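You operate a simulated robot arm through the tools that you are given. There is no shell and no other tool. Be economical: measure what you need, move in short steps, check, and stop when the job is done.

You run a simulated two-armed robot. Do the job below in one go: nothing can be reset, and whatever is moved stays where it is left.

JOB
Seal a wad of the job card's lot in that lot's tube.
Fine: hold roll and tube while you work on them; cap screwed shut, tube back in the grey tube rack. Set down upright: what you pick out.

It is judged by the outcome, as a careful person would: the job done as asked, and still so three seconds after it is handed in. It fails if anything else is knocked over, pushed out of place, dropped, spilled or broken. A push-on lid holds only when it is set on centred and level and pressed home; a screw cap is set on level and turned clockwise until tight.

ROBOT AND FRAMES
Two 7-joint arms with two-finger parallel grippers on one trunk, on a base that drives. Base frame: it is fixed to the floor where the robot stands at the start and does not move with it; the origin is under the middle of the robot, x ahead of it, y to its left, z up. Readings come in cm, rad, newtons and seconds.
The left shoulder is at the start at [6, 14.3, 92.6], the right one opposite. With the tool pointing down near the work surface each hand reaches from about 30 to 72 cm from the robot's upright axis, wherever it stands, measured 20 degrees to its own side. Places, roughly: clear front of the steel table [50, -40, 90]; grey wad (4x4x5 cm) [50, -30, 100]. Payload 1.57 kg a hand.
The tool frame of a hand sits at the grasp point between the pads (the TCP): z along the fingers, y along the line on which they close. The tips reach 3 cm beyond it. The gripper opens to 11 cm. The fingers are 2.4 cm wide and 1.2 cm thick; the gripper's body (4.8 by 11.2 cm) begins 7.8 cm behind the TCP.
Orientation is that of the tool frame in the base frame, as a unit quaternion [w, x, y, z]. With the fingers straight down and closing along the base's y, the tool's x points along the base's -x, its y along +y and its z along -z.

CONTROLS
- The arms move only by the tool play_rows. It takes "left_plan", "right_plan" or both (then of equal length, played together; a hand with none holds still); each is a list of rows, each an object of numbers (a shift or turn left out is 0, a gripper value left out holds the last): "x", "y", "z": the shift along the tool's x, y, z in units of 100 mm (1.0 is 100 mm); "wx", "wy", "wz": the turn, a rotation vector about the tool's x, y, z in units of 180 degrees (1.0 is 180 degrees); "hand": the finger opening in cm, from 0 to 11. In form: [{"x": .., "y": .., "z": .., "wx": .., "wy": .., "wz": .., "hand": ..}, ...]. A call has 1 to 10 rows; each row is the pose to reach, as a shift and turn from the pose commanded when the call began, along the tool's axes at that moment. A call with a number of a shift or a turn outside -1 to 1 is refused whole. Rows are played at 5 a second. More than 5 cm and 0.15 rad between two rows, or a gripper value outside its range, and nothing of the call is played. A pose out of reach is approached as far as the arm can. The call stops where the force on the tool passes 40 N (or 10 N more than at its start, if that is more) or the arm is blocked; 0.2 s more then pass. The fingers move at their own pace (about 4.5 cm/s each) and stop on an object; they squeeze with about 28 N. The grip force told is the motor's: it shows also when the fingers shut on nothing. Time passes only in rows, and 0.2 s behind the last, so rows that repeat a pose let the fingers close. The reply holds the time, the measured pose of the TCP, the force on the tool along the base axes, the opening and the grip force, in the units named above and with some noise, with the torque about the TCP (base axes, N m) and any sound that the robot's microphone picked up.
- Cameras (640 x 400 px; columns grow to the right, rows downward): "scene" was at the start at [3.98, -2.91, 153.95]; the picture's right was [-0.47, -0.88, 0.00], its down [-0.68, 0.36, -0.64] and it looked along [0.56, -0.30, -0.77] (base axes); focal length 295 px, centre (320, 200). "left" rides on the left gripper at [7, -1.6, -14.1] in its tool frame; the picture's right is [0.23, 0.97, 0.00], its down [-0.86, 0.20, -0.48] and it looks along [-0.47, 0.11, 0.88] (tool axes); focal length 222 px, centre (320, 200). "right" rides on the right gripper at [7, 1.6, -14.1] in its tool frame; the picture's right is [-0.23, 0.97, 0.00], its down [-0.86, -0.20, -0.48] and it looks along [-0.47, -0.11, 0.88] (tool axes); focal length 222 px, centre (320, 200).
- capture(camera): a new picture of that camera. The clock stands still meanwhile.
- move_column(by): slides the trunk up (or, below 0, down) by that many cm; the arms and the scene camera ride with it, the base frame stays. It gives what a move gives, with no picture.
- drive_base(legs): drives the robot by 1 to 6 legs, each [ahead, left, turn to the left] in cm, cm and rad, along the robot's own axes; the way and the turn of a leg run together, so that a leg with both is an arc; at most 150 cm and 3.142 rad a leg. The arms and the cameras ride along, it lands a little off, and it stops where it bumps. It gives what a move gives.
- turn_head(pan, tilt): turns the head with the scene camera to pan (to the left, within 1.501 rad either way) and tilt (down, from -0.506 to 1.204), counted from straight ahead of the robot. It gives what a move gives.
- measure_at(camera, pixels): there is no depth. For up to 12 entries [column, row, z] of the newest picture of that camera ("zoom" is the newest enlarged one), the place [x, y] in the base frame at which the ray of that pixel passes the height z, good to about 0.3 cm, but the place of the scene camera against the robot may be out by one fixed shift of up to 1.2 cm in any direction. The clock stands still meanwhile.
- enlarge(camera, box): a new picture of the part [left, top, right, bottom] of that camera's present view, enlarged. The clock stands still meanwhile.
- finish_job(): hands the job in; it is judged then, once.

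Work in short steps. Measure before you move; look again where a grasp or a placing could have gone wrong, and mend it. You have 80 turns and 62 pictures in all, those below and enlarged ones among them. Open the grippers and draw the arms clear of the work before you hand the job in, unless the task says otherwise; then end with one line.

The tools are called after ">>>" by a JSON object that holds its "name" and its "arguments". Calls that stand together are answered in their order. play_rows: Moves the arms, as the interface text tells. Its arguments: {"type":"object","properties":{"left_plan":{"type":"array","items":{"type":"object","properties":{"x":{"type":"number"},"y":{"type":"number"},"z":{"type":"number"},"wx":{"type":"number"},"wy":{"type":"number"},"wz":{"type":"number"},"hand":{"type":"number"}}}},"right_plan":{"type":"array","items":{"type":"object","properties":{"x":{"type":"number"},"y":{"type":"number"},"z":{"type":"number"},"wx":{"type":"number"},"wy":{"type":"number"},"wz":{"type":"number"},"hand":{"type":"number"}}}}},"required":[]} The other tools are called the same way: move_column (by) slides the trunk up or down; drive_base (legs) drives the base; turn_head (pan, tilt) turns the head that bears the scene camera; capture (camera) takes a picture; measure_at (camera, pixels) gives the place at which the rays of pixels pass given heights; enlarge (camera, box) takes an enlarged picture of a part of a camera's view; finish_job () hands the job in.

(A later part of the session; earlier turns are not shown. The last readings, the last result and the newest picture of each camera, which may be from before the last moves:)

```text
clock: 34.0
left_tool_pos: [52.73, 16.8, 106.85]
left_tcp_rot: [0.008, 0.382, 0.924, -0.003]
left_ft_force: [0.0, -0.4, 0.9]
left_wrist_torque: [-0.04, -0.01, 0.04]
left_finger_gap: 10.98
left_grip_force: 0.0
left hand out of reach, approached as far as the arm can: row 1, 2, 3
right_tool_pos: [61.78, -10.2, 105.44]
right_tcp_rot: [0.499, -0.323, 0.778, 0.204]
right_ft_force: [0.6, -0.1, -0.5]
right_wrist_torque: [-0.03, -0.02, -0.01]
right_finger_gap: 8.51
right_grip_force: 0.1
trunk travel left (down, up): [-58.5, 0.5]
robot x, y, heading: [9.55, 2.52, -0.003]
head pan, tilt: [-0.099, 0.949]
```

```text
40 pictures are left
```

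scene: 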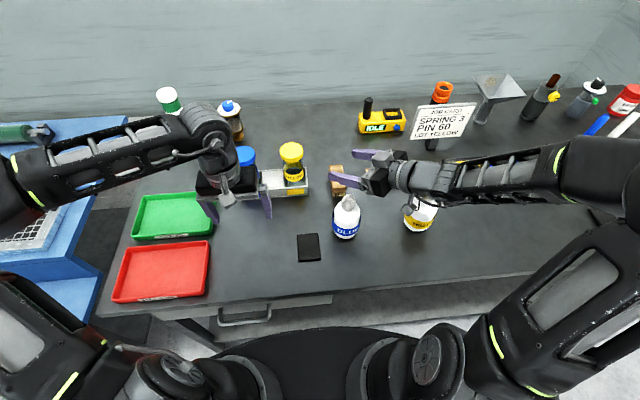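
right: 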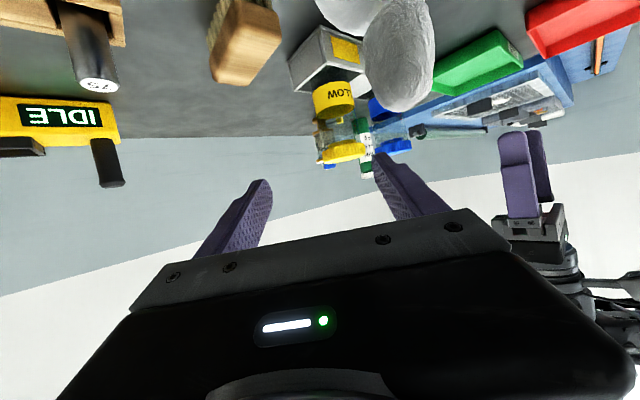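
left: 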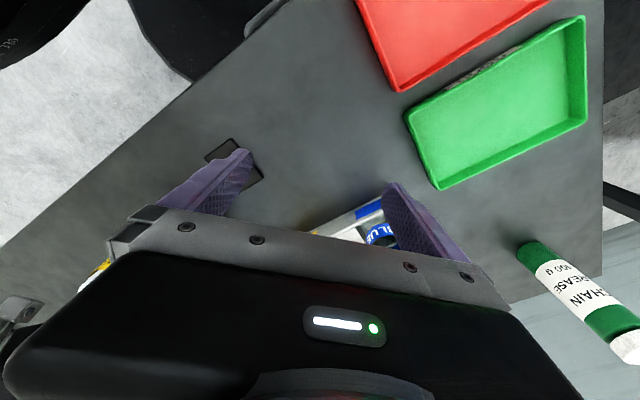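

Still limited going forward; the forearm lies nearly sideways, so I yaw the left hand another 45° and lower slightly, then try forward.

>>> {"name": "play_rows", "arguments": {"left_plan": [{"wz": 0.045}, {"wz": 0.09}, {"wz": 0.135}, {"wz": 0.18}, {"wz": 0.225}, {"wz": 0.25}]}}

>>> {"name": "play_rows", "arguments": {"left_plan": [{"y": 0.25}, {"y": 0.5}]}}

>>> {"name": "capture", "arguments": {"camera": "scene"}}

```text
clock: 35.4
left_tool_pos: [41.42, 11.59, 97.14]
left_tcp_rot: [0.022, 0.635, 0.772, 0.012]
left_ft_force: [-0.2, 0.1, 0.4]
left_wrist_torque: [0.0, -0.03, -0.01]
left_finger_gap: 10.99
left_grip_force: 0.0
left hand out of reach, approached as far as the arm can: row 1, 2, 3, 4, 5, 6
right_tool_pos: [61.54, -10.08, 105.41]
right_tcp_rot: [0.498, -0.324, 0.778, 0.205]
right_ft_force: [-0.3, -0.5, 0.1]
right_wrist_torque: [0.02, 0.02, -0.03]
right_finger_gap: 8.49
right_grip_force: 0.1
trunk travel left (down, up): [-58.5, 0.5]
robot x, y, heading: [10.17, 2.77, -0.004]
head pan, tilt: [-0.099, 0.949]
```

```text
clock: 36.0
left_tool_pos: [42.33, 11.67, 96.25]
left_tcp_rot: [0.026, 0.631, 0.775, 0.013]
left_ft_force: [0.6, -0.1, 0.8]
left_wrist_torque: [0.01, -0.03, -0.02]
left_finger_gap: 11.0
left_grip_force: 0.0
left hand out of reach, approached as far as the arm can: row 1, 2
right_tool_pos: [61.66, -10.1, 105.38]
right_tcp_rot: [0.499, -0.323, 0.778, 0.204]
right_ft_force: [0.6, 0.3, -0.1]
right_wrist_torque: [0.01, 0.01, -0.01]
right_finger_gap: 8.5
right_grip_force: 0.0
trunk travel left (down, up): [-58.5, 0.5]
robot x, y, heading: [10.05, 2.62, -0.002]
head pan, tilt: [-0.099, 0.949]
```

```text
39 pictures are left
```

scene: 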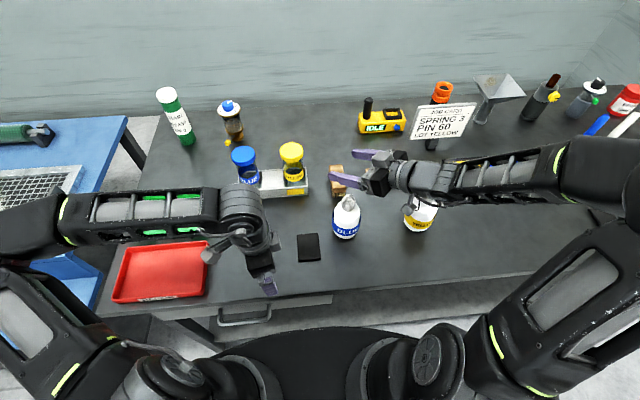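

Clockwise was the wrong way. I unwind the left hand back to y-closing while moving out to the left and up, to bring the elbow back to its natural bend.

>>> {"name": "play_rows", "arguments": {"left_plan": [{"z": -0.3, "wz": -0.043}, {"z": -0.5, "wz": -0.086, "x": 0.1, "y": 0.1}, {"z": -0.7, "wz": -0.129, "x": 0.2, "y": 0.25}, {"z": -0.8, "wz": -0.172, "x": 0.3, "y": 0.4}, {"z": -0.8, "wz": -0.215, "x": 0.4, "y": 0.5}, {"z": -0.8, "wz": -0.258, "x": 0.5, "y": 0.6}, {"z": -0.8, "wz": -0.301, "x": 0.55, "y": 0.7}, {"z": -0.8, "wz": -0.344, "x": 0.6, "y": 0.8}, {"z": -0.8, "wz": -0.387, "x": 0.65, "y": 0.9}, {"z": -0.8, "wz": -0.433, "x": 0.7, "y": 0.95}]}}

>>> {"name": "play_rows", "arguments": {"left_plan": [{"y": 0.4}, {"y": 0.8}, {"y": 1.0, "x": -0.2}, {"y": 1.0, "x": -0.6}]}}

```text
clock: 38.2
left_tool_pos: [50.2, 20.41, 104.47]
left_tcp_rot: [0.026, 0.006, 1.0, -0.005]
left_ft_force: [-1.2, -0.1, -0.4]
left_wrist_torque: [-0.02, -0.01, -0.02]
left_finger_gap: 10.98
left_grip_force: 0.1
right_tool_pos: [61.52, -10.18, 105.42]
right_tcp_rot: [0.499, -0.323, 0.778, 0.204]
right_ft_force: [-0.2, 0.2, -0.3]
right_wrist_torque: [-0.02, 0.01, 0.0]
right_finger_gap: 8.5
right_grip_force: 0.0
trunk travel left (down, up): [-58.5, 0.5]
robot x, y, heading: [10.04, 3.14, -0.004]
head pan, tilt: [-0.099, 0.949]
```

```text
clock: 39.2
left_tool_pos: [56.45, 30.2, 104.83]
left_tcp_rot: [0.025, 0.007, 1.0, -0.005]
left_ft_force: [-0.3, 1.3, 0.4]
left_wrist_torque: [-0.01, 0.05, -0.02]
left_finger_gap: 11.01
left_grip_force: 0.0
right_tool_pos: [61.58, -10.27, 105.42]
right_tcp_rot: [0.499, -0.323, 0.778, 0.205]
right_ft_force: [0.3, 0.8, 0.4]
right_wrist_torque: [0.02, -0.02, 0.04]
right_finger_gap: 8.52
right_grip_force: 0.0
trunk travel left (down, up): [-58.5, 0.5]
robot x, y, heading: [9.63, 3.18, 0.0]
head pan, tilt: [-0.099, 0.949]
```

Left arm moves freely now at (56.5,30.2,104.8). I reach it forward and up a bit (straightening the arm and correcting a 3° tilt), then bring it sideways over the caps.

>>> {"name": "play_rows", "arguments": {"left_plan": [{"z": -0.15, "x": -0.3, "wy": 0.008}, {"z": -0.3, "x": -0.6, "wy": 0.016, "wz": -0.004, "wx": -0.003}, {"z": -0.35, "x": -1.0, "wy": 0.016, "wz": -0.004, "wx": -0.003}]}}

>>> {"name": "play_rows", "arguments": {"left_plan": [{"x": -0.25, "y": -0.3}, {"x": -0.5, "y": -0.6}, {"x": -0.5, "y": -1.0}]}}

>>> {"name": "capture", "arguments": {"camera": "left"}}

```text
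clock: 40.0
left_tool_pos: [61.35, 31.27, 106.94]
left_tcp_rot: [0.003, 0.001, 1.0, -0.001]
left_ft_force: [0.8, 0.8, 1.3]
left_wrist_torque: [0.04, 0.01, -0.02]
left_finger_gap: 10.99
left_grip_force: 0.1
left hand out of reach, approached as far as the arm can: row 2, 3
right_tool_pos: [61.6, -10.07, 105.52]
right_tcp_rot: [0.499, -0.322, 0.778, 0.204]
right_ft_force: [-0.6, 0.1, -1.1]
right_wrist_torque: [0.01, 0.02, 0.02]
right_finger_gap: 8.49
right_grip_force: 0.0
trunk travel left (down, up): [-58.5, 0.5]
robot x, y, heading: [10.09, 3.31, -0.001]
head pan, tilt: [-0.099, 0.949]
```

```text
clock: 40.8
left_tool_pos: [59.73, 25.45, 105.27]
left_tcp_rot: [0.006, 0.001, 1.0, -0.003]
left_ft_force: [-0.2, 0.4, 0.9]
left_wrist_torque: [0.01, -0.02, 0.02]
left_finger_gap: 11.0
left_grip_force: 0.1
left hand out of reach, approached as far as the arm can: row 1, 2, 3
right_tool_pos: [61.52, -10.21, 105.45]
right_tcp_rot: [0.498, -0.323, 0.778, 0.204]
right_ft_force: [0.3, -0.6, -0.7]
right_wrist_torque: [0.01, 0.02, 0.02]
right_finger_gap: 8.51
right_grip_force: 0.1
trunk travel left (down, up): [-58.5, 0.5]
robot x, y, heading: [9.44, 3.13, -0.002]
head pan, tilt: [-0.099, 0.949]
```

```text
38 pictures are left
```

left: 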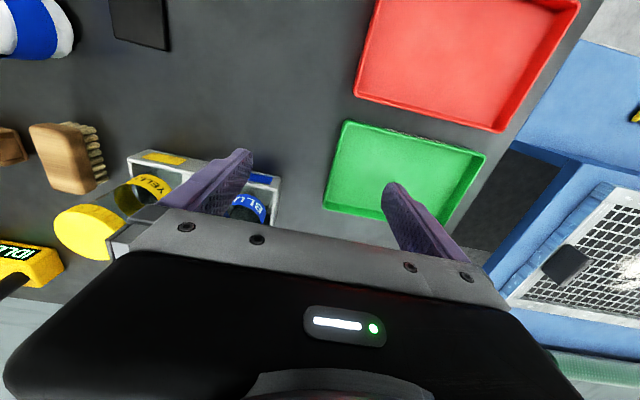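

Forward is still blocked in this elbow pose. Since clockwise yaw worsened it, I yaw the left hand counter-clockwise 60° (also fine for a round cap) and try forward again.

>>> {"name": "play_rows", "arguments": {"left_plan": [{"wz": -0.042}, {"wz": -0.084}, {"wz": -0.126}, {"wz": -0.168}, {"wz": -0.21}, {"wz": -0.252}, {"wz": -0.294}, {"wz": -0.333}]}}

>>> {"name": "play_rows", "arguments": {"left_plan": [{"x": -0.2, "y": -0.34}, {"x": -0.4, "y": -0.69}]}}

>>> {"name": "capture", "arguments": {"camera": "scene"}}

```text
clock: 42.6
left_tool_pos: [59.48, 25.47, 104.77]
left_tcp_rot: [0.001, -0.5, 0.866, -0.001]
left_ft_force: [-0.1, -0.5, -0.6]
left_wrist_torque: [0.04, -0.01, -0.01]
left_finger_gap: 11.0
left_grip_force: 0.2
right_tool_pos: [61.55, -10.4, 105.28]
right_tcp_rot: [0.499, -0.323, 0.778, 0.204]
right_ft_force: [0.6, -0.6, 0.1]
right_wrist_torque: [0.01, -0.01, 0.05]
right_finger_gap: 8.51
right_grip_force: 0.1
trunk travel left (down, up): [-58.5, 0.5]
robot x, y, heading: [9.67, 3.09, -0.002]
head pan, tilt: [-0.099, 0.949]
```

```text
clock: 43.2
left_tool_pos: [61.66, 28.0, 103.45]
left_tcp_rot: [0.003, -0.499, 0.867, -0.004]
left_ft_force: [1.0, 0.9, -0.5]
left_wrist_torque: [0.01, 0.01, -0.01]
left_finger_gap: 11.02
left_grip_force: 0.1
left hand out of reach, approached as far as the arm can: row 1, 2
right_tool_pos: [61.51, -10.03, 105.43]
right_tcp_rot: [0.499, -0.323, 0.778, 0.204]
right_ft_force: [0.3, 0.1, 0.5]
right_wrist_torque: [-0.01, 0.03, -0.07]
right_finger_gap: 8.5
right_grip_force: 0.0
trunk travel left (down, up): [-58.5, 0.5]
robot x, y, heading: [9.65, 2.72, -0.0]
head pan, tilt: [-0.099, 0.949]
```

```text
37 pictures are left
```

scene: 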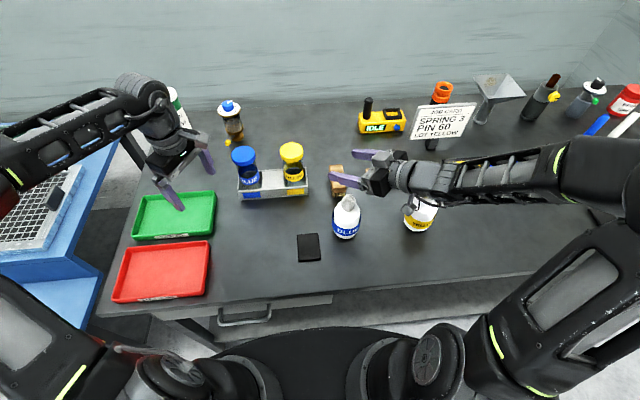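

Yaw is free but the elbow is stuck out to the left. I tilt the left fingers outward (+y) by 50°, which should make the elbow come down and in.

>>> {"name": "play_rows", "arguments": {"left_plan": [{"x": 0.08, "y": 0.14, "z": -0.1, "wx": -0.023, "wy": -0.04}, {"x": 0.16, "y": 0.28, "z": -0.2, "wx": -0.046, "wy": -0.08}, {"x": 0.25, "y": 0.43, "z": -0.3, "wx": -0.069, "wy": -0.12}, {"x": 0.25, "y": 0.43, "z": -0.3, "wx": -0.092, "wy": -0.16}, {"x": 0.25, "y": 0.43, "z": -0.3, "wx": -0.115, "wy": -0.2}, {"x": 0.25, "y": 0.43, "z": -0.3, "wx": -0.138, "wy": -0.24}]}}

>>> {"name": "capture", "arguments": {"camera": "scene"}}

```text
clock: 44.6
left_tool_pos: [45.65, 38.31, 109.67]
left_tcp_rot: [0.218, -0.449, 0.794, 0.348]
left_ft_force: [0.0, -0.5, 0.0]
left_wrist_torque: [-0.02, -0.01, 0.0]
left_finger_gap: 11.02
left_grip_force: 0.0
left hand out of reach, approached as far as the arm can: row 1, 2, 3, 4, 5, 6
right_tool_pos: [61.5, -10.29, 105.5]
right_tcp_rot: [0.499, -0.322, 0.779, 0.203]
right_ft_force: [0.1, 0.6, 0.1]
right_wrist_torque: [0.02, -0.02, -0.01]
right_finger_gap: 8.51
right_grip_force: 0.1
trunk travel left (down, up): [-58.5, 0.5]
robot x, y, heading: [9.83, 3.04, 0.003]
head pan, tilt: [-0.099, 0.949]
```

```text
36 pictures are left
```

scene: 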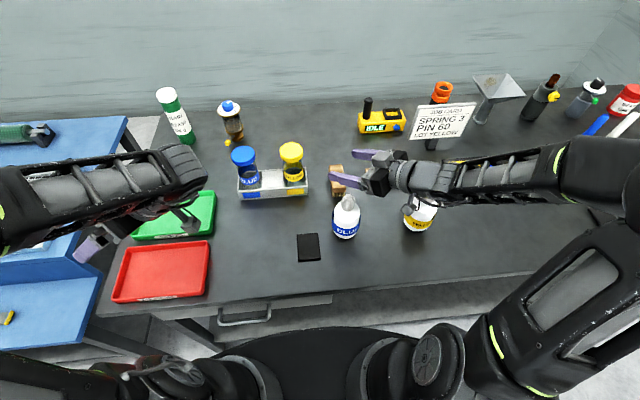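

The left arm's elbow-out bend suits side-holding, while the right arm reached well from above. So roles: right works from above, left holds. I reverse the right hand to fingers-down along the same path.

>>> {"name": "play_rows", "arguments": {"right_plan": [{"x": -0.0631, "y": -0.0636, "z": 0.0408, "wx": 0.0141, "wy": 0.0342, "wz": 0.0222, "hand": 11}, {"x": -0.1262, "y": -0.1272, "z": 0.0816, "wx": 0.0283, "wy": 0.0683, "wz": 0.0444}, {"x": -0.1893, "y": -0.1908, "z": 0.1224, "wx": 0.0424, "wy": 0.1025, "wz": 0.0666}, {"x": -0.2524, "y": -0.2544, "z": 0.1632, "wx": 0.0566, "wy": 0.1366, "wz": 0.0888}, {"x": -0.3155, "y": -0.318, "z": 0.204, "wx": 0.0707, "wy": 0.1708, "wz": 0.1111}, {"x": -0.3786, "y": -0.3816, "z": 0.2448, "wx": 0.0848, "wy": 0.2049, "wz": 0.1333}, {"x": -0.4417, "y": -0.4452, "z": 0.2856, "wx": 0.099, "wy": 0.2391, "wz": 0.1555}, {"x": -0.5048, "y": -0.5088, "z": 0.3264, "wx": 0.1131, "wy": 0.2732, "wz": 0.1777}, {"x": -0.5679, "y": -0.5724, "z": 0.3672, "wx": 0.1273, "wy": 0.3074, "wz": 0.1999}, {"x": -0.631, "y": -0.636, "z": 0.408, "wx": 0.1414, "wy": 0.3415, "wz": 0.2221}]}}

>>> {"name": "drive_base", "arguments": {"legs": [[1, 14.5, 0]]}}

>>> {"name": "capture", "arguments": {"camera": "right"}}

```text
clock: 46.8
left_tool_pos: [45.76, 38.22, 109.63]
left_tcp_rot: [0.218, -0.449, 0.794, 0.347]
left_ft_force: [-0.1, 0.1, -0.1]
left_wrist_torque: [-0.01, -0.02, -0.01]
left_finger_gap: 10.99
left_grip_force: 0.1
right_tool_pos: [70.75, -10.07, 109.31]
right_tcp_rot: [0.001, 0.002, 1.0, -0.001]
right_ft_force: [0.1, 0.3, -0.4]
right_wrist_torque: [-0.01, 0.02, -0.02]
right_finger_gap: 11.0
right_grip_force: 0.1
trunk travel left (down, up): [-58.5, 0.5]
robot x, y, heading: [9.7, 3.07, -0.001]
head pan, tilt: [-0.099, 0.949]
```

```text
clock: 48.2
left_tool_pos: [46.74, 52.69, 109.5]
left_tcp_rot: [0.218, -0.449, 0.794, 0.347]
left_ft_force: [0.1, 0.4, 0.0]
left_wrist_torque: [-0.04, 0.01, 0.0]
left_finger_gap: 10.99
left_grip_force: 0.2
right_tool_pos: [71.65, 4.25, 109.48]
right_tcp_rot: [0.003, 0.001, 1.0, 0.0]
right_ft_force: [-1.0, -0.3, -0.8]
right_wrist_torque: [-0.02, -0.02, -0.04]
right_finger_gap: 11.01
right_grip_force: 0.1
trunk travel left (down, up): [-58.5, 0.5]
robot x, y, heading: [10.99, 17.46, -0.004]
head pan, tilt: [-0.099, 0.949]
```

```text
35 pictures are left
```

right: 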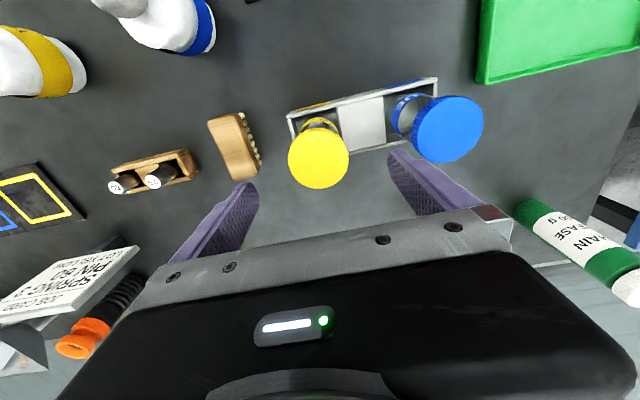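

Right hand arrived right over the cap (seen at (318,154)). I measure its centre again before descending.

>>> {"name": "measure_at", "arguments": {"camera": "right", "pixels": [[318, 154, 102], [288, 155, 102], [349, 155, 102], [318, 187, 102], [318, 122, 102]]}}

```text
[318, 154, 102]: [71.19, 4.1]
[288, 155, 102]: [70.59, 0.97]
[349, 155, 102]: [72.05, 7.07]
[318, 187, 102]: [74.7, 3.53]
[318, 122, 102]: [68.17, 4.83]
```

Cap centre ≈(71.4,4.1); hand is within 3 mm. I descend to TCP z≈101 and close on the cap.

>>> {"name": "play_rows", "arguments": {"right_plan": [{"x": 0.02, "z": 0.3}, {"x": 0.02, "z": 0.6}, {"x": 0.02, "z": 0.83}, {"x": 0.02, "z": 0.83, "hand": 4}, {"x": 0.02, "z": 0.83, "hand": 4}, {"x": 0.02, "z": 0.83, "hand": 4}, {"x": 0.02, "z": 0.83, "hand": 4}]}}

>>> {"name": "capture", "arguments": {"camera": "scene"}}

```text
clock: 49.8
left_tool_pos: [46.87, 52.68, 109.59]
left_tcp_rot: [0.217, -0.449, 0.794, 0.347]
left_ft_force: [0.1, -0.3, 0.0]
left_wrist_torque: [0.0, -0.03, 0.02]
left_finger_gap: 10.98
left_grip_force: 0.0
right_tool_pos: [71.61, 4.22, 101.2]
right_tcp_rot: [0.003, 0.001, 1.0, -0.001]
right_ft_force: [0.2, -0.5, -0.6]
right_wrist_torque: [0.02, -0.02, -0.01]
right_finger_gap: 6.09
right_grip_force: 22.6
trunk travel left (down, up): [-58.5, 0.5]
robot x, y, heading: [10.8, 17.15, -0.005]
head pan, tilt: [-0.099, 0.949]
```

```text
34 pictures are left
```

scene: 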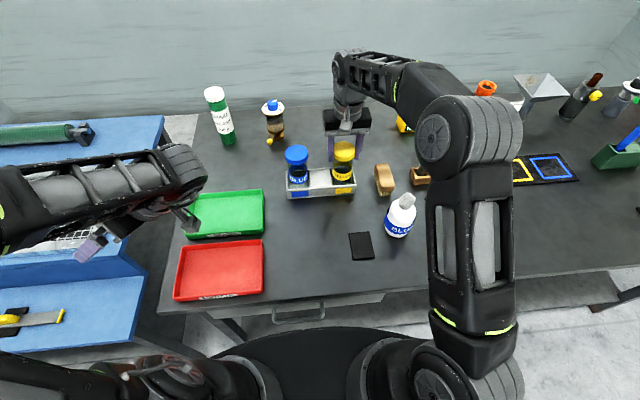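

Gripped at 6.1 cm. I lift the tube 6.3 cm out of the rack and draw it back toward (57,10.5).

>>> {"name": "play_rows", "arguments": {"right_plan": [{"z": -0.2}, {"z": -0.42}, {"z": -0.63}, {"z": -0.63, "x": 0.3}, {"z": -0.63, "x": 0.6, "y": 0.1}, {"z": -0.63, "x": 0.9, "y": 0.3}]}}

>>> {"name": "play_rows", "arguments": {"right_plan": [{"x": 0.28, "y": 0.15}, {"x": 0.56, "y": 0.33}]}}

>>> {"name": "capture", "arguments": {"camera": "scene"}}

```text
clock: 51.2
left_tool_pos: [46.8, 52.65, 109.55]
left_tcp_rot: [0.219, -0.449, 0.794, 0.347]
left_ft_force: [0.9, -0.3, -0.4]
left_wrist_torque: [-0.02, -0.05, -0.01]
left_finger_gap: 11.01
left_grip_force: 0.0
right_tool_pos: [62.3, 7.24, 107.28]
right_tcp_rot: [0.004, 0.001, 1.0, 0.0]
right_ft_force: [-0.7, 0.5, -1.2]
right_wrist_torque: [-0.01, 0.03, 0.0]
right_finger_gap: 6.03
right_grip_force: 27.7
trunk travel left (down, up): [-58.5, 0.5]
robot x, y, heading: [11.06, 17.13, -0.001]
head pan, tilt: [-0.099, 0.949]
```

```text
clock: 51.8
left_tool_pos: [46.82, 52.62, 109.57]
left_tcp_rot: [0.219, -0.448, 0.794, 0.347]
left_ft_force: [-0.2, -0.1, -0.7]
left_wrist_torque: [0.01, 0.01, 0.0]
left_finger_gap: 10.99
left_grip_force: 0.1
right_tool_pos: [56.84, 10.54, 107.21]
right_tcp_rot: [0.004, 0.001, 1.0, -0.001]
right_ft_force: [-1.1, -0.4, -1.3]
right_wrist_torque: [0.02, -0.02, 0.01]
right_finger_gap: 6.05
right_grip_force: 27.6
trunk travel left (down, up): [-58.5, 0.5]
robot x, y, heading: [11.05, 16.94, -0.003]
head pan, tilt: [-0.099, 0.949]
```

```text
33 pictures are left
```

scene: 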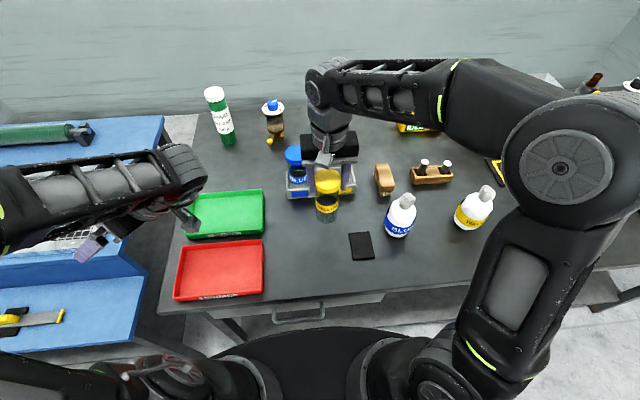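

Tube is held upright over clear table. I lower it gently.

>>> {"name": "play_rows", "arguments": {"right_plan": [{"z": 0.25}, {"z": 0.5}, {"z": 0.57}, {"z": 0.6}, {"z": 0.62}]}}

```text
clock: 53.0
left_tool_pos: [46.88, 52.61, 109.57]
left_tcp_rot: [0.219, -0.449, 0.794, 0.347]
left_ft_force: [0.1, 0.5, 0.7]
left_wrist_torque: [-0.01, 0.01, 0.0]
left_finger_gap: 11.0
left_grip_force: 0.1
right_tool_pos: [57.0, 10.51, 101.2]
right_tcp_rot: [0.003, 0.001, 1.0, 0.0]
right_ft_force: [0.8, 0.8, -0.9]
right_wrist_torque: [0.02, 0.0, 0.0]
right_finger_gap: 6.02
right_grip_force: 28.3
trunk travel left (down, up): [-58.5, 0.5]
robot x, y, heading: [10.58, 17.23, 0.005]
head pan, tilt: [-0.099, 0.949]
```

>>> {"name": "play_rows", "arguments": {"right_plan": [{"z": 0.02}, {"z": 0.03}, {"z": 0.04}, {"z": 0.05}]}}

```text
clock: 54.0
left_tool_pos: [46.73, 52.68, 109.49]
left_tcp_rot: [0.217, -0.449, 0.794, 0.347]
left_ft_force: [-1.1, 0.3, -0.6]
left_wrist_torque: [-0.05, 0.01, 0.0]
left_finger_gap: 11.01
left_grip_force: 0.0
right_tool_pos: [56.94, 10.62, 100.57]
right_tcp_rot: [0.004, 0.001, 1.0, 0.001]
right_ft_force: [0.2, 0.3, 1.5]
right_wrist_torque: [-0.01, 0.0, -0.04]
right_finger_gap: 6.03
right_grip_force: 28.2
trunk travel left (down, up): [-58.5, 0.5]
robot x, y, heading: [10.88, 17.13, -0.004]
head pan, tilt: [-0.099, 0.949]
```

Force just turned upward (−0.9→+1.5 N): nearly down. Two more small steps.

>>> {"name": "play_rows", "arguments": {"right_plan": [{"z": 0.01}, {"z": 0.02}, {"z": 0.03}]}}

```text
clock: 54.8
left_tool_pos: [46.66, 52.55, 109.69]
left_tcp_rot: [0.219, -0.449, 0.794, 0.346]
left_ft_force: [-0.9, 0.4, -0.2]
left_wrist_torque: [-0.02, 0.03, -0.01]
left_finger_gap: 11.01
left_grip_force: 0.1
right_tool_pos: [56.84, 10.47, 100.53]
right_tcp_rot: [0.005, 0.001, 1.0, 0.001]
right_ft_force: [-0.4, 0.0, 23.1]
right_wrist_torque: [-0.2, -0.01, -0.05]
right_finger_gap: 6.04
right_grip_force: 27.8
trunk travel left (down, up): [-58.5, 0.5]
robot x, y, heading: [11.09, 17.39, -0.003]
head pan, tilt: [-0.099, 0.949]
```

Tube stands on the table (23 N). I ease off slightly, keep the cap gripped, and reorient the left hand (in the air at its place) toward the side-hold pose: 25° below level, yawed 45° right.

>>> {"name": "play_rows", "arguments": {"right_plan": [{"z": -0.02}, {"z": -0.02}, {"z": -0.02}, {"z": -0.02}, {"z": -0.02}, {"z": -0.02}, {"z": -0.02}, {"z": -0.02}], "left_plan": [{"wx": 0.0348, "wy": -0.0117, "wz": 0.0186, "hand": 9}, {"wx": 0.0696, "wy": -0.0234, "wz": 0.0373}, {"wx": 0.1044, "wy": -0.035, "wz": 0.0559}, {"wx": 0.1392, "wy": -0.0467, "wz": 0.0745}, {"wx": 0.174, "wy": -0.0584, "wz": 0.0932}, {"wx": 0.2088, "wy": -0.0701, "wz": 0.1118}, {"wx": 0.2436, "wy": -0.0817, "wz": 0.1305}, {"wx": 0.2784, "wy": -0.0934, "wz": 0.1491}]}}

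>>> {"name": "play_rows", "arguments": {"left_plan": [{"wx": 0.0348, "wy": -0.0117, "wz": 0.0186}, {"wx": 0.0696, "wy": -0.0234, "wz": 0.0373}, {"wx": 0.1044, "wy": -0.035, "wz": 0.0559}, {"wx": 0.1392, "wy": -0.0467, "wz": 0.0745}, {"wx": 0.174, "wy": -0.0584, "wz": 0.0932}, {"wx": 0.2088, "wy": -0.0701, "wz": 0.1118}, {"wx": 0.2436, "wy": -0.0817, "wz": 0.1305}, {"wx": 0.2784, "wy": -0.0934, "wz": 0.1491}]}}

>>> {"name": "capture", "arguments": {"camera": "scene"}}

```text
clock: 56.6
left_tool_pos: [55.61, 50.74, 109.8]
left_tcp_rot: [0.412, -0.075, 0.904, 0.086]
left_ft_force: [0.3, 0.8, 0.3]
left_wrist_torque: [0.01, 0.01, 0.0]
left_finger_gap: 8.98
left_grip_force: 0.1
left hand out of reach, approached as far as the arm can: row 3, 4, 5, 6, 7, 8
right_tool_pos: [56.88, 10.45, 100.55]
right_tcp_rot: [0.002, 0.0, 1.0, 0.0]
right_ft_force: [-0.1, 0.6, 4.9]
right_wrist_torque: [0.04, 0.05, 0.02]
right_finger_gap: 6.03
right_grip_force: 28.2
trunk travel left (down, up): [-58.5, 0.5]
robot x, y, heading: [10.69, 17.02, -0.001]
head pan, tilt: [-0.099, 0.949]
```

```text
clock: 58.4
left_tool_pos: [55.6, 50.76, 109.9]
left_tcp_rot: [0.497, 0.323, 0.779, -0.205]
left_ft_force: [-0.2, -0.3, 0.2]
left_wrist_torque: [0.0, 0.01, 0.01]
left_finger_gap: 9.04
left_grip_force: 0.2
left hand out of reach, approached as far as the arm can: row 1, 2
right_tool_pos: [56.94, 10.49, 100.62]
right_tcp_rot: [0.003, 0.001, 1.0, 0.0]
right_ft_force: [0.5, -0.3, 2.0]
right_wrist_torque: [0.04, 0.02, 0.01]
right_finger_gap: 6.04
right_grip_force: 27.5
trunk travel left (down, up): [-58.5, 0.5]
robot x, y, heading: [10.82, 17.05, 0.003]
head pan, tilt: [-0.099, 0.949]
```

```text
32 pictures are left
```

scene: 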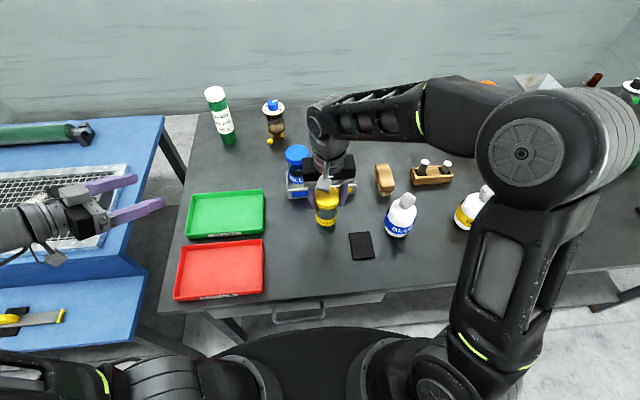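

Left hand has the wanted pose at (55.6,50.8,109.9). I bring it in stages to a standoff 9 cm from the tube at z≈95.

>>> {"name": "play_rows", "arguments": {"left_plan": [{"x": 0.062, "y": -0.344, "z": 0.31}, {"x": 0.125, "y": -0.6875, "z": 0.62}]}}

>>> {"name": "play_rows", "arguments": {"left_plan": [{"x": 0.062, "y": -0.344, "z": 0.31}, {"x": 0.125, "y": -0.6875, "z": 0.62}]}}

>>> {"name": "play_rows", "arguments": {"left_plan": [{"x": 0.062, "y": -0.344, "z": 0.31}, {"x": 0.125, "y": -0.6875, "z": 0.62}]}}

>>> {"name": "capture", "arguments": {"camera": "scene"}}

```text
clock: 59.0
left_tool_pos: [54.29, 42.17, 106.04]
left_tcp_rot: [0.496, 0.323, 0.78, -0.205]
left_ft_force: [-1.1, 0.5, 0.4]
left_wrist_torque: [-0.01, -0.02, -0.03]
left_finger_gap: 8.99
left_grip_force: 0.1
right_tool_pos: [57.03, 10.39, 100.45]
right_tcp_rot: [0.003, 0.0, 1.0, 0.0]
right_ft_force: [0.7, -0.9, 2.0]
right_wrist_torque: [0.02, 0.0, 0.0]
right_finger_gap: 6.05
right_grip_force: 28.0
trunk travel left (down, up): [-58.5, 0.5]
robot x, y, heading: [10.9, 17.39, -0.003]
head pan, tilt: [-0.099, 0.949]
```

```text
clock: 59.6
left_tool_pos: [54.27, 34.56, 102.34]
left_tcp_rot: [0.494, 0.323, 0.78, -0.207]
left_ft_force: [0.2, 0.2, -1.6]
left_wrist_torque: [0.05, 0.0, 0.03]
left_finger_gap: 9.0
left_grip_force: 0.1
left hand out of reach, approached as far as the arm can: row 2
right_tool_pos: [57.0, 10.37, 100.49]
right_tcp_rot: [0.003, 0.001, 1.0, 0.001]
right_ft_force: [-0.3, 1.0, 3.3]
right_wrist_torque: [0.05, 0.1, -0.02]
right_finger_gap: 6.03
right_grip_force: 28.1
trunk travel left (down, up): [-58.5, 0.5]
robot x, y, heading: [11.0, 16.86, -0.007]
head pan, tilt: [-0.099, 0.949]
```

```text
clock: 60.2
left_tool_pos: [56.69, 27.09, 97.76]
left_tcp_rot: [0.495, 0.323, 0.78, -0.206]
left_ft_force: [-0.1, 0.0, -0.6]
left_wrist_torque: [0.01, 0.0, -0.01]
left_finger_gap: 9.02
left_grip_force: 0.1
left hand out of reach, approached as far as the arm can: row 1, 2
right_tool_pos: [57.04, 10.37, 100.45]
right_tcp_rot: [0.004, 0.001, 1.0, 0.001]
right_ft_force: [-0.7, -0.9, 1.1]
right_wrist_torque: [0.0, -0.03, 0.05]
right_finger_gap: 6.01
right_grip_force: 28.2
trunk travel left (down, up): [-58.5, 0.5]
robot x, y, heading: [10.93, 16.92, -0.001]
head pan, tilt: [-0.099, 0.949]
```

```text
31 pictures are left
```

scene: 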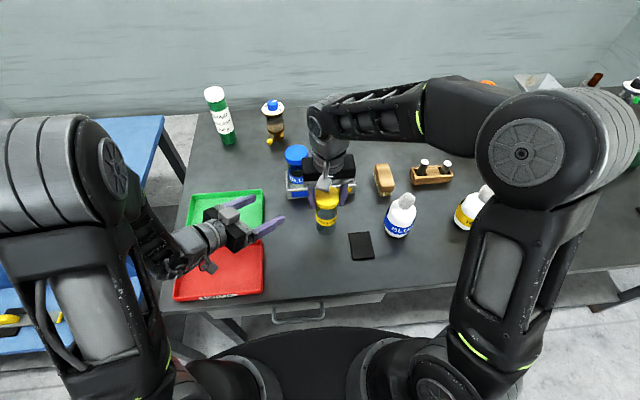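

Left is too close to its shoulder here. I shift the tube 4 cm forward with the right hand (lift, move, set down) and yaw the left hand 20° further right, giving both room.

>>> {"name": "play_rows", "arguments": {"right_plan": [{"z": -0.15}, {"z": -0.15, "x": -0.2}, {"z": -0.15, "x": -0.4}, {"z": -0.05, "x": -0.4}, {"z": 0.0, "x": -0.4}], "left_plan": [{"wx": 0.0252, "wz": 0.0118}, {"wx": 0.0504, "wz": 0.0235}, {"wx": 0.0755, "wz": 0.0353}, {"wx": 0.1007, "wz": 0.047}, {"wx": 0.1007, "wz": 0.047}]}}

```text
clock: 61.4
left_tool_pos: [56.65, 26.92, 97.67]
left_tcp_rot: [0.452, 0.453, 0.712, -0.289]
left_ft_force: [0.5, 0.3, 0.2]
left_wrist_torque: [0.02, -0.01, -0.03]
left_finger_gap: 9.01
left_grip_force: 0.0
right_tool_pos: [60.94, 10.53, 100.56]
right_tcp_rot: [0.003, 0.001, 1.0, 0.0]
right_ft_force: [0.7, -0.2, 0.2]
right_wrist_torque: [0.01, 0.0, 0.01]
right_finger_gap: 6.01
right_grip_force: 28.0
trunk travel left (down, up): [-58.5, 0.5]
robot x, y, heading: [10.88, 17.23, -0.007]
head pan, tilt: [-0.099, 0.949]
```

Now I bring the left hand to a 10 cm standoff at (56.7,19.6,95).

>>> {"name": "play_rows", "arguments": {"left_plan": [{"x": -0.018, "y": -0.155, "z": 0.357}, {"x": -0.035, "y": -0.309, "z": 0.713}], "right_plan": [{"z": 0.01}, {"z": 0.01}]}}

>>> {"name": "capture", "arguments": {"camera": "left"}}

```text
clock: 62.0
left_tool_pos: [56.64, 19.76, 94.98]
left_tcp_rot: [0.453, 0.453, 0.712, -0.288]
left_ft_force: [-0.2, 0.6, 0.1]
left_wrist_torque: [0.0, 0.0, 0.03]
left_finger_gap: 8.98
left_grip_force: 0.1
right_tool_pos: [60.91, 10.38, 100.65]
right_tcp_rot: [0.004, 0.001, 1.0, 0.0]
right_ft_force: [0.9, 0.0, 3.3]
right_wrist_torque: [-0.02, -0.08, 0.02]
right_finger_gap: 6.01
right_grip_force: 27.7
trunk travel left (down, up): [-58.5, 0.5]
robot x, y, heading: [10.59, 17.3, -0.005]
head pan, tilt: [-0.099, 0.949]
```

```text
30 pictures are left
```

left: 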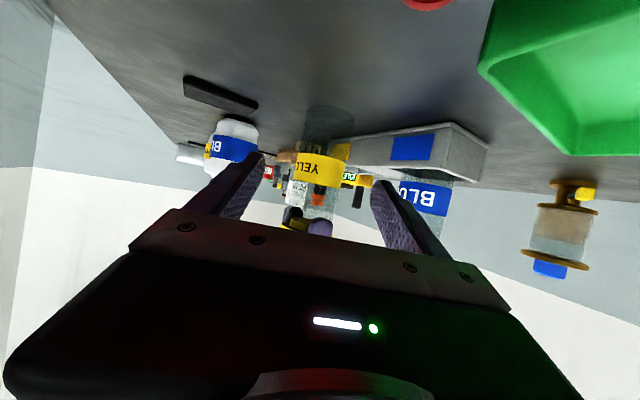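

The tube sits centred between the left fingers (col 320). I advance 10 cm, slightly down to z≈92.3, and close on the glass.

>>> {"name": "play_rows", "arguments": {"left_plan": [{"x": -0.09, "z": 0.26}, {"x": -0.13, "z": 0.52}]}}

>>> {"name": "play_rows", "arguments": {"left_plan": [{"x": -0.03, "z": 0.26}, {"x": -0.055, "z": 0.516}, {"x": -0.055, "z": 0.516, "hand": 4}, {"x": -0.055, "z": 0.516, "hand": 4}, {"x": -0.055, "z": 0.516, "hand": 4}, {"x": -0.055, "z": 0.516, "hand": 4}]}}

>>> {"name": "capture", "arguments": {"camera": "scene"}}

```text
clock: 62.6
left_tool_pos: [59.08, 14.89, 94.04]
left_tcp_rot: [0.452, 0.454, 0.712, -0.288]
left_ft_force: [0.1, -0.6, -0.1]
left_wrist_torque: [-0.03, -0.02, -0.03]
left_finger_gap: 9.0
left_grip_force: 0.0
right_tool_pos: [60.94, 10.43, 100.48]
right_tcp_rot: [0.003, 0.001, 1.0, -0.001]
right_ft_force: [1.0, -0.2, 4.5]
right_wrist_torque: [-0.01, -0.02, 0.01]
right_finger_gap: 6.04
right_grip_force: 28.2
trunk travel left (down, up): [-58.5, 0.5]
robot x, y, heading: [10.76, 17.4, -0.004]
head pan, tilt: [-0.099, 0.949]
```

```text
clock: 64.0
left_tool_pos: [61.21, 10.56, 92.23]
left_tcp_rot: [0.453, 0.453, 0.712, -0.287]
left_ft_force: [10.9, -1.3, -2.2]
left_wrist_torque: [-0.07, 0.36, 0.03]
left_finger_gap: 5.49
left_grip_force: 28.1
right_tool_pos: [60.79, 10.53, 100.44]
right_tcp_rot: [0.002, 0.0, 1.0, 0.0]
right_ft_force: [-8.2, 0.4, 9.8]
right_wrist_torque: [0.05, -0.01, -0.05]
right_finger_gap: 6.02
right_grip_force: 28.6
trunk travel left (down, up): [-58.5, 0.5]
robot x, y, heading: [11.07, 17.37, -0.004]
head pan, tilt: [-0.099, 0.949]
```

```text
29 pictures are left
```

scene: 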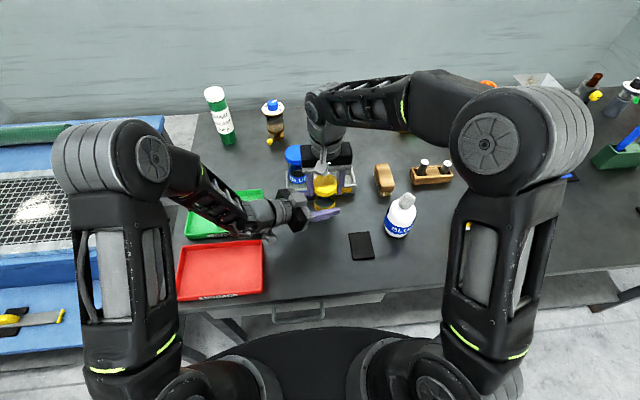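

Tube held by both hands (glass 5.5 cm). I relieve the side load a bit and start unscrewing: 85° counter-clockwise with the right hand.

>>> {"name": "play_rows", "arguments": {"left_plan": [{"y": -0.02}, {"y": -0.02}, {"y": -0.02}, {"y": -0.02}, {"y": -0.02}, {"y": -0.02}, {"y": -0.02}, {"y": -0.02}, {"y": -0.02}, {"y": -0.02}], "right_plan": [{"wz": -0.047}, {"wz": -0.094}, {"wz": -0.141}, {"wz": -0.188}, {"wz": -0.235}, {"wz": -0.282}, {"wz": -0.329}, {"wz": -0.376}, {"wz": -0.423}, {"wz": -0.47}]}}

>>> {"name": "capture", "arguments": {"camera": "right"}}

```text
clock: 66.2
left_tool_pos: [60.92, 10.57, 92.23]
left_tcp_rot: [0.453, 0.453, 0.712, -0.288]
left_ft_force: [10.4, 17.4, 2.3]
left_wrist_torque: [-0.32, 0.45, 0.1]
left_finger_gap: 5.33
left_grip_force: 28.1
right_tool_pos: [60.87, 10.47, 100.56]
right_tcp_rot: [0.002, -0.673, 0.74, -0.002]
right_ft_force: [-11.7, -12.9, 15.5]
right_wrist_torque: [0.05, 0.57, 0.01]
right_finger_gap: 6.05
right_grip_force: 27.5
trunk travel left (down, up): [-58.5, 0.5]
robot x, y, heading: [11.27, 17.33, -0.005]
head pan, tilt: [-0.099, 0.949]
```

```text
28 pictures are left
```

right: 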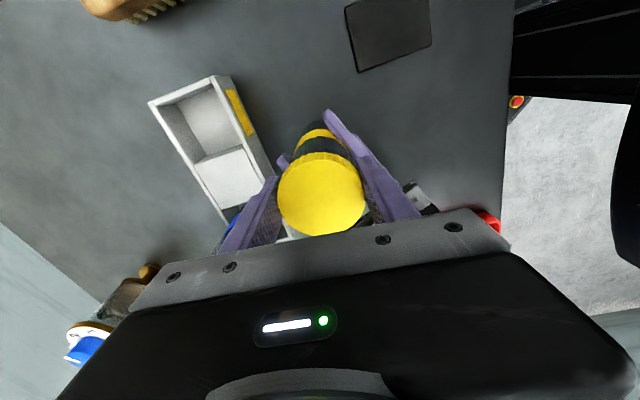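

The cap turned 85° and pushes up a bit (15 N), as an opening cap would. I ease the side load and continue another 85°, rising 2 mm.

>>> {"name": "play_rows", "arguments": {"right_plan": [{"x": 0.015, "y": 0.013, "z": -0.01, "wz": -0.047}, {"x": 0.015, "y": 0.013, "z": -0.01, "wz": -0.094}, {"x": 0.015, "y": 0.013, "z": -0.01, "wz": -0.141}, {"x": 0.015, "y": 0.013, "z": -0.015, "wz": -0.188}, {"x": 0.015, "y": 0.013, "z": -0.015, "wz": -0.235}, {"x": 0.015, "y": 0.013, "z": -0.02, "wz": -0.282}, {"x": 0.015, "y": 0.013, "z": -0.02, "wz": -0.329}, {"x": 0.015, "y": 0.013, "z": -0.025, "wz": -0.376}, {"x": 0.015, "y": 0.013, "z": -0.025, "wz": -0.423}, {"x": 0.015, "y": 0.013, "z": -0.03, "wz": -0.47}]}}

>>> {"name": "capture", "arguments": {"camera": "right"}}

```text
clock: 68.4
left_tool_pos: [60.74, 10.36, 92.22]
left_tcp_rot: [0.452, 0.455, 0.71, -0.29]
left_ft_force: [-17.2, -16.1, 4.5]
left_wrist_torque: [0.92, -0.79, 0.17]
left_finger_gap: 5.35
left_grip_force: 27.8
right_tool_pos: [60.73, 10.47, 100.85]
right_tcp_rot: [-0.002, 0.996, -0.093, 0.005]
right_ft_force: [16.2, 14.3, -0.4]
right_wrist_torque: [0.36, -0.41, -0.07]
right_finger_gap: 6.02
right_grip_force: 28.2
trunk travel left (down, up): [-58.5, 0.5]
robot x, y, heading: [10.76, 17.03, 0.0]
head pan, tilt: [-0.099, 0.949]
```

```text
27 pictures are left
```

right: 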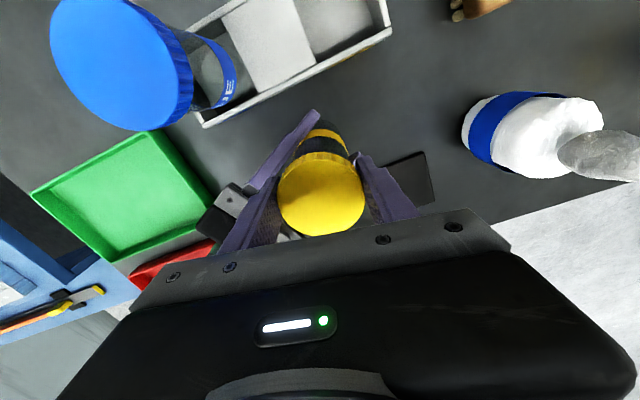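

Turned 170° total. I try a gentle lift of 3 mm to see whether the cap is free.

>>> {"name": "play_rows", "arguments": {"right_plan": [{"x": 0.006, "y": -0.009}, {"x": 0.006, "y": -0.009, "z": -0.015}, {"x": 0.006, "y": -0.009, "z": -0.03}]}}

```text
clock: 69.2
left_tool_pos: [60.96, 10.46, 92.3]
left_tcp_rot: [0.453, 0.454, 0.71, -0.29]
left_ft_force: [-16.8, -13.1, 9.4]
left_wrist_torque: [0.78, -0.75, 0.13]
left_finger_gap: 5.35
left_grip_force: 27.9
right_tool_pos: [61.02, 10.55, 100.95]
right_tcp_rot: [-0.002, 0.995, -0.095, 0.004]
right_ft_force: [16.9, 13.4, -9.3]
right_wrist_torque: [0.37, -0.67, -0.1]
right_finger_gap: 6.03
right_grip_force: 28.1
trunk travel left (down, up): [-58.5, 0.5]
robot x, y, heading: [10.76, 16.95, 0.002]
head pan, tilt: [-0.099, 0.949]
```

Still threaded (−9 N). I release the cap, wind the right hand back about 160°, and regrip.

>>> {"name": "play_rows", "arguments": {"right_plan": [{"z": 0.03, "hand": 7.6}, {"z": 0.03, "hand": 7.6, "wz": 0.02}, {"z": 0.03, "wz": 0.067}, {"z": 0.03, "wz": 0.114}, {"z": 0.03, "wz": 0.161}, {"z": 0.03, "wz": 0.208}, {"z": 0.03, "wz": 0.255}, {"z": 0.03, "wz": 0.302}, {"z": 0.03, "wz": 0.349}, {"z": 0.03, "wz": 0.396}]}}

>>> {"name": "play_rows", "arguments": {"right_plan": [{"wz": 0.047}, {"wz": 0.094}, {"wz": 0.141}, {"wz": 0.188}, {"wz": 0.235}, {"wz": 0.282}, {"wz": 0.329}, {"wz": 0.376}, {"wz": 0.423}, {"wz": 0.47}]}}

>>> {"name": "capture", "arguments": {"camera": "right"}}

```text
clock: 71.4
left_tool_pos: [60.95, 10.58, 92.21]
left_tcp_rot: [0.453, 0.453, 0.712, -0.289]
left_ft_force: [-0.6, 0.3, 0.3]
left_wrist_torque: [0.03, -0.02, 0.02]
left_finger_gap: 5.28
left_grip_force: 27.8
right_tool_pos: [60.94, 10.46, 100.87]
right_tcp_rot: [-0.003, 0.753, -0.658, 0.003]
right_ft_force: [0.0, 0.3, 1.0]
right_wrist_torque: [0.0, -0.01, 0.04]
right_finger_gap: 7.59
right_grip_force: 0.0
trunk travel left (down, up): [-58.5, 0.5]
robot x, y, heading: [11.2, 17.22, 0.001]
head pan, tilt: [-0.099, 0.949]
```

```text
clock: 73.6
left_tool_pos: [60.92, 10.53, 92.2]
left_tcp_rot: [0.452, 0.454, 0.711, -0.289]
left_ft_force: [-0.6, -0.1, -1.1]
left_wrist_torque: [0.0, 0.0, -0.01]
left_finger_gap: 5.3
left_grip_force: 27.9
right_tool_pos: [60.87, 10.45, 100.77]
right_tcp_rot: [0.003, -0.114, 0.993, -0.001]
right_ft_force: [0.2, 1.2, 0.1]
right_wrist_torque: [0.0, 0.03, -0.01]
right_finger_gap: 7.59
right_grip_force: 0.1
trunk travel left (down, up): [-58.5, 0.5]
robot x, y, heading: [11.05, 17.06, -0.002]
head pan, tilt: [-0.099, 0.949]
```

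```text
26 pictures are left
```

right: 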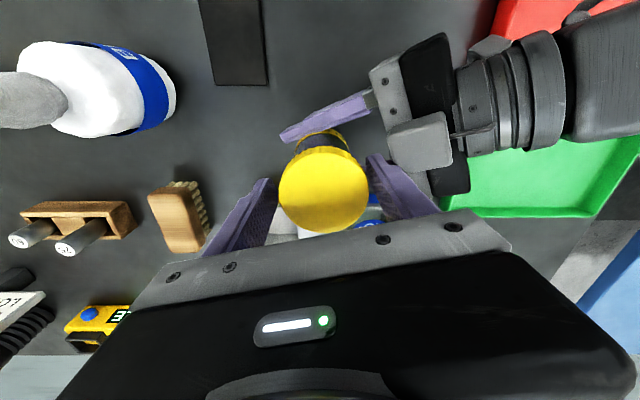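

Cap is centred in the right fingers. Regrip and unscrew a further ~150°.

>>> {"name": "play_rows", "arguments": {"right_plan": [{"hand": 4}, {"hand": 4}, {"hand": 4, "wz": -0.045}, {"wz": -0.09}, {"wz": -0.135, "z": -0.005}, {"wz": -0.18, "z": -0.01}, {"wz": -0.227, "z": -0.01}, {"wz": -0.274, "z": -0.015}, {"wz": -0.321, "z": -0.015}, {"wz": -0.368, "z": -0.02}]}}

>>> {"name": "play_rows", "arguments": {"right_plan": [{"wz": -0.047}, {"wz": -0.094, "z": -0.005}, {"wz": -0.141, "z": -0.01}, {"wz": -0.188, "z": -0.01}, {"wz": -0.235, "z": -0.015}, {"wz": -0.282, "z": -0.015}, {"wz": -0.329, "z": -0.02}, {"wz": -0.376, "z": -0.02}, {"wz": -0.423, "z": -0.025}, {"wz": -0.45, "z": -0.03}]}}

>>> {"name": "play_rows", "arguments": {"right_plan": [{"z": -0.015}, {"z": -0.03}, {"z": -0.05}]}}

```text
clock: 75.8
left_tool_pos: [60.9, 10.4, 92.27]
left_tcp_rot: [0.453, 0.453, 0.712, -0.288]
left_ft_force: [1.2, -16.7, 1.2]
left_wrist_torque: [0.89, -0.08, 0.02]
left_finger_gap: 5.27
left_grip_force: 27.8
right_tool_pos: [60.84, 10.42, 100.92]
right_tcp_rot: [0.002, -0.64, 0.768, -0.001]
right_ft_force: [-1.8, 15.7, -2.4]
right_wrist_torque: [0.52, 0.24, -0.02]
right_finger_gap: 6.03
right_grip_force: 28.1
trunk travel left (down, up): [-58.5, 0.5]
robot x, y, heading: [10.51, 17.21, 0.0]
head pan, tilt: [-0.099, 0.949]
```

```text
clock: 78.0
left_tool_pos: [61.03, 10.41, 92.2]
left_tcp_rot: [0.453, 0.453, 0.712, -0.288]
left_ft_force: [-0.3, -0.7, 1.4]
left_wrist_torque: [-0.02, 0.01, 0.01]
left_finger_gap: 5.3
left_grip_force: 28.0
right_tool_pos: [60.97, 10.62, 101.38]
right_tcp_rot: [0.0, 0.986, -0.168, 0.002]
right_ft_force: [0.1, 0.5, -0.5]
right_wrist_torque: [0.01, -0.01, 0.01]
right_finger_gap: 6.02
right_grip_force: 27.8
trunk travel left (down, up): [-58.5, 0.5]
robot x, y, heading: [10.96, 17.08, -0.001]
head pan, tilt: [-0.099, 0.949]
```

```text
clock: 78.8
left_tool_pos: [60.95, 10.45, 92.2]
left_tcp_rot: [0.453, 0.452, 0.712, -0.288]
left_ft_force: [0.4, 0.8, -0.5]
left_wrist_torque: [-0.03, -0.04, -0.04]
left_finger_gap: 5.28
left_grip_force: 28.6
right_tool_pos: [60.92, 10.56, 101.85]
right_tcp_rot: [-0.001, 0.985, -0.17, 0.003]
right_ft_force: [-0.7, -0.9, -0.4]
right_wrist_torque: [-0.02, 0.02, -0.05]
right_finger_gap: 6.02
right_grip_force: 28.4
trunk travel left (down, up): [-58.5, 0.5]
robot x, y, heading: [10.68, 17.07, -0.001]
head pan, tilt: [-0.099, 0.949]
```

Forces vanished while rising: the cap is off its thread (≈310° turned). My tips reach below the cap, so I rest it on the mouth again to regrip it higher with the fingertips; first lower until it touches.

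>>> {"name": "play_rows", "arguments": {"right_plan": [{"z": 0.03}, {"z": 0.045}, {"z": 0.055}, {"z": 0.065}]}}

>>> {"name": "enlarge", "arguments": {"camera": "scene", "box": [270, 140, 390, 240]}}

```text
clock: 79.8
left_tool_pos: [61.01, 10.36, 92.18]
left_tcp_rot: [0.452, 0.453, 0.712, -0.288]
left_ft_force: [1.0, 0.2, -0.3]
left_wrist_torque: [0.02, 0.0, 0.01]
left_finger_gap: 5.3
left_grip_force: 28.0
right_tool_pos: [60.93, 10.47, 101.09]
right_tcp_rot: [0.0, 0.985, -0.17, 0.003]
right_ft_force: [-0.2, 0.2, -0.4]
right_wrist_torque: [-0.02, -0.01, 0.01]
right_finger_gap: 6.0
right_grip_force: 27.9
trunk travel left (down, up): [-58.5, 0.5]
robot x, y, heading: [10.95, 17.37, -0.003]
head pan, tilt: [-0.099, 0.949]
```

```text
4.00 times, centred on (330, 190) of scene
```

zoom: 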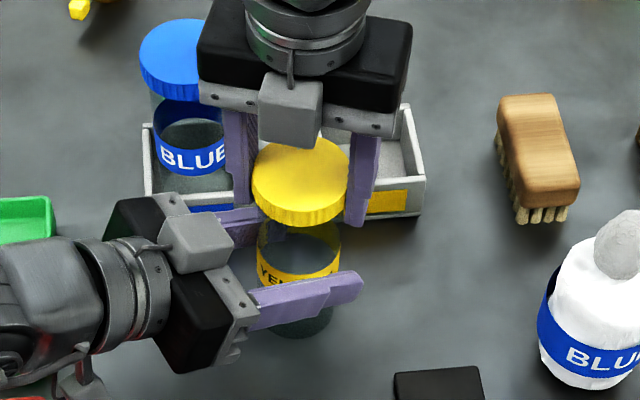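

No contact yet at 101.09; I lower in 1 mm steps until it rests.

>>> {"name": "play_rows", "arguments": {"right_plan": [{"z": 0.01}, {"z": 0.02}, {"z": 0.025}, {"z": 0.03}]}}

```text
clock: 80.8
left_tool_pos: [60.92, 10.29, 92.1]
left_tcp_rot: [0.452, 0.453, 0.711, -0.289]
left_ft_force: [-6.0, -2.8, -0.7]
left_wrist_torque: [-0.14, -0.5, 0.02]
left_finger_gap: 5.27
left_grip_force: 27.6
right_tool_pos: [61.0, 10.51, 100.82]
right_tcp_rot: [0.0, 0.986, -0.169, 0.004]
right_ft_force: [6.9, 2.1, 1.1]
right_wrist_torque: [0.27, -0.05, 0.02]
right_finger_gap: 6.04
right_grip_force: 27.9
trunk travel left (down, up): [-58.5, 0.5]
robot x, y, heading: [10.78, 17.27, -0.007]
head pan, tilt: [-0.099, 0.949]
```

Touching now. Open, rise 1.6 cm, close with the fingertips on the cap, then lift it off.

>>> {"name": "play_rows", "arguments": {"right_plan": [{"hand": 7.6}, {"hand": 7.6}, {"z": -0.08}, {"z": -0.16}, {"z": -0.16, "hand": 4}, {"z": -0.16, "hand": 4}, {"z": -0.16, "hand": 4}]}}

>>> {"name": "play_rows", "arguments": {"right_plan": [{"z": -0.1}, {"z": -0.25}, {"z": -0.45}]}}

>>> {"name": "enlarge", "arguments": {"camera": "scene", "box": [250, 110, 410, 240]}}

```text
clock: 82.4
left_tool_pos: [61.0, 10.49, 92.17]
left_tcp_rot: [0.452, 0.454, 0.712, -0.288]
left_ft_force: [-0.2, -2.8, 0.0]
left_wrist_torque: [0.25, 0.03, 0.01]
left_finger_gap: 5.3
left_grip_force: 27.6
right_tool_pos: [60.64, 10.6, 102.54]
right_tcp_rot: [-0.001, 0.986, -0.169, 0.003]
right_ft_force: [-1.6, 4.0, 0.5]
right_wrist_torque: [0.08, 0.02, 0.01]
right_finger_gap: 5.96
right_grip_force: 28.2
trunk travel left (down, up): [-58.5, 0.5]
robot x, y, heading: [10.97, 17.13, -0.006]
head pan, tilt: [-0.099, 0.949]
```

```text
clock: 83.2
left_tool_pos: [61.03, 10.45, 92.37]
left_tcp_rot: [0.455, 0.452, 0.711, -0.288]
left_ft_force: [-0.3, -0.6, 24.5]
left_wrist_torque: [-0.08, 0.03, 0.05]
left_finger_gap: 5.37
left_grip_force: 14.7
right_tool_pos: [60.79, 10.49, 106.95]
right_tcp_rot: [0.001, 0.986, -0.169, 0.002]
right_ft_force: [0.1, -0.5, -26.5]
right_wrist_torque: [0.03, 0.03, -0.06]
right_finger_gap: 5.95
right_grip_force: 27.5
trunk travel left (down, up): [-58.5, 0.5]
robot x, y, heading: [10.77, 16.9, 0.001]
head pan, tilt: [-0.099, 0.949]
```

```text
3.08 times, centred on (330, 175) of scene
```

zoom: 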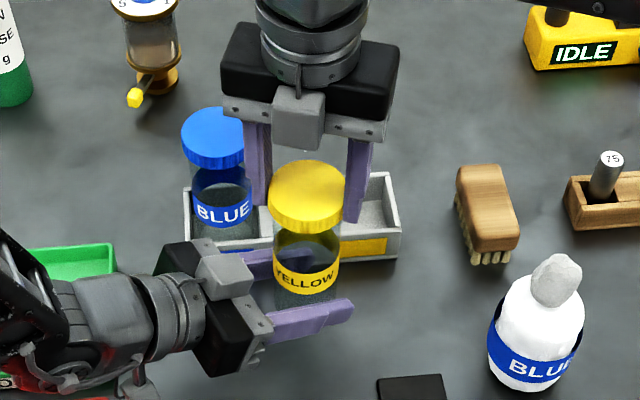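

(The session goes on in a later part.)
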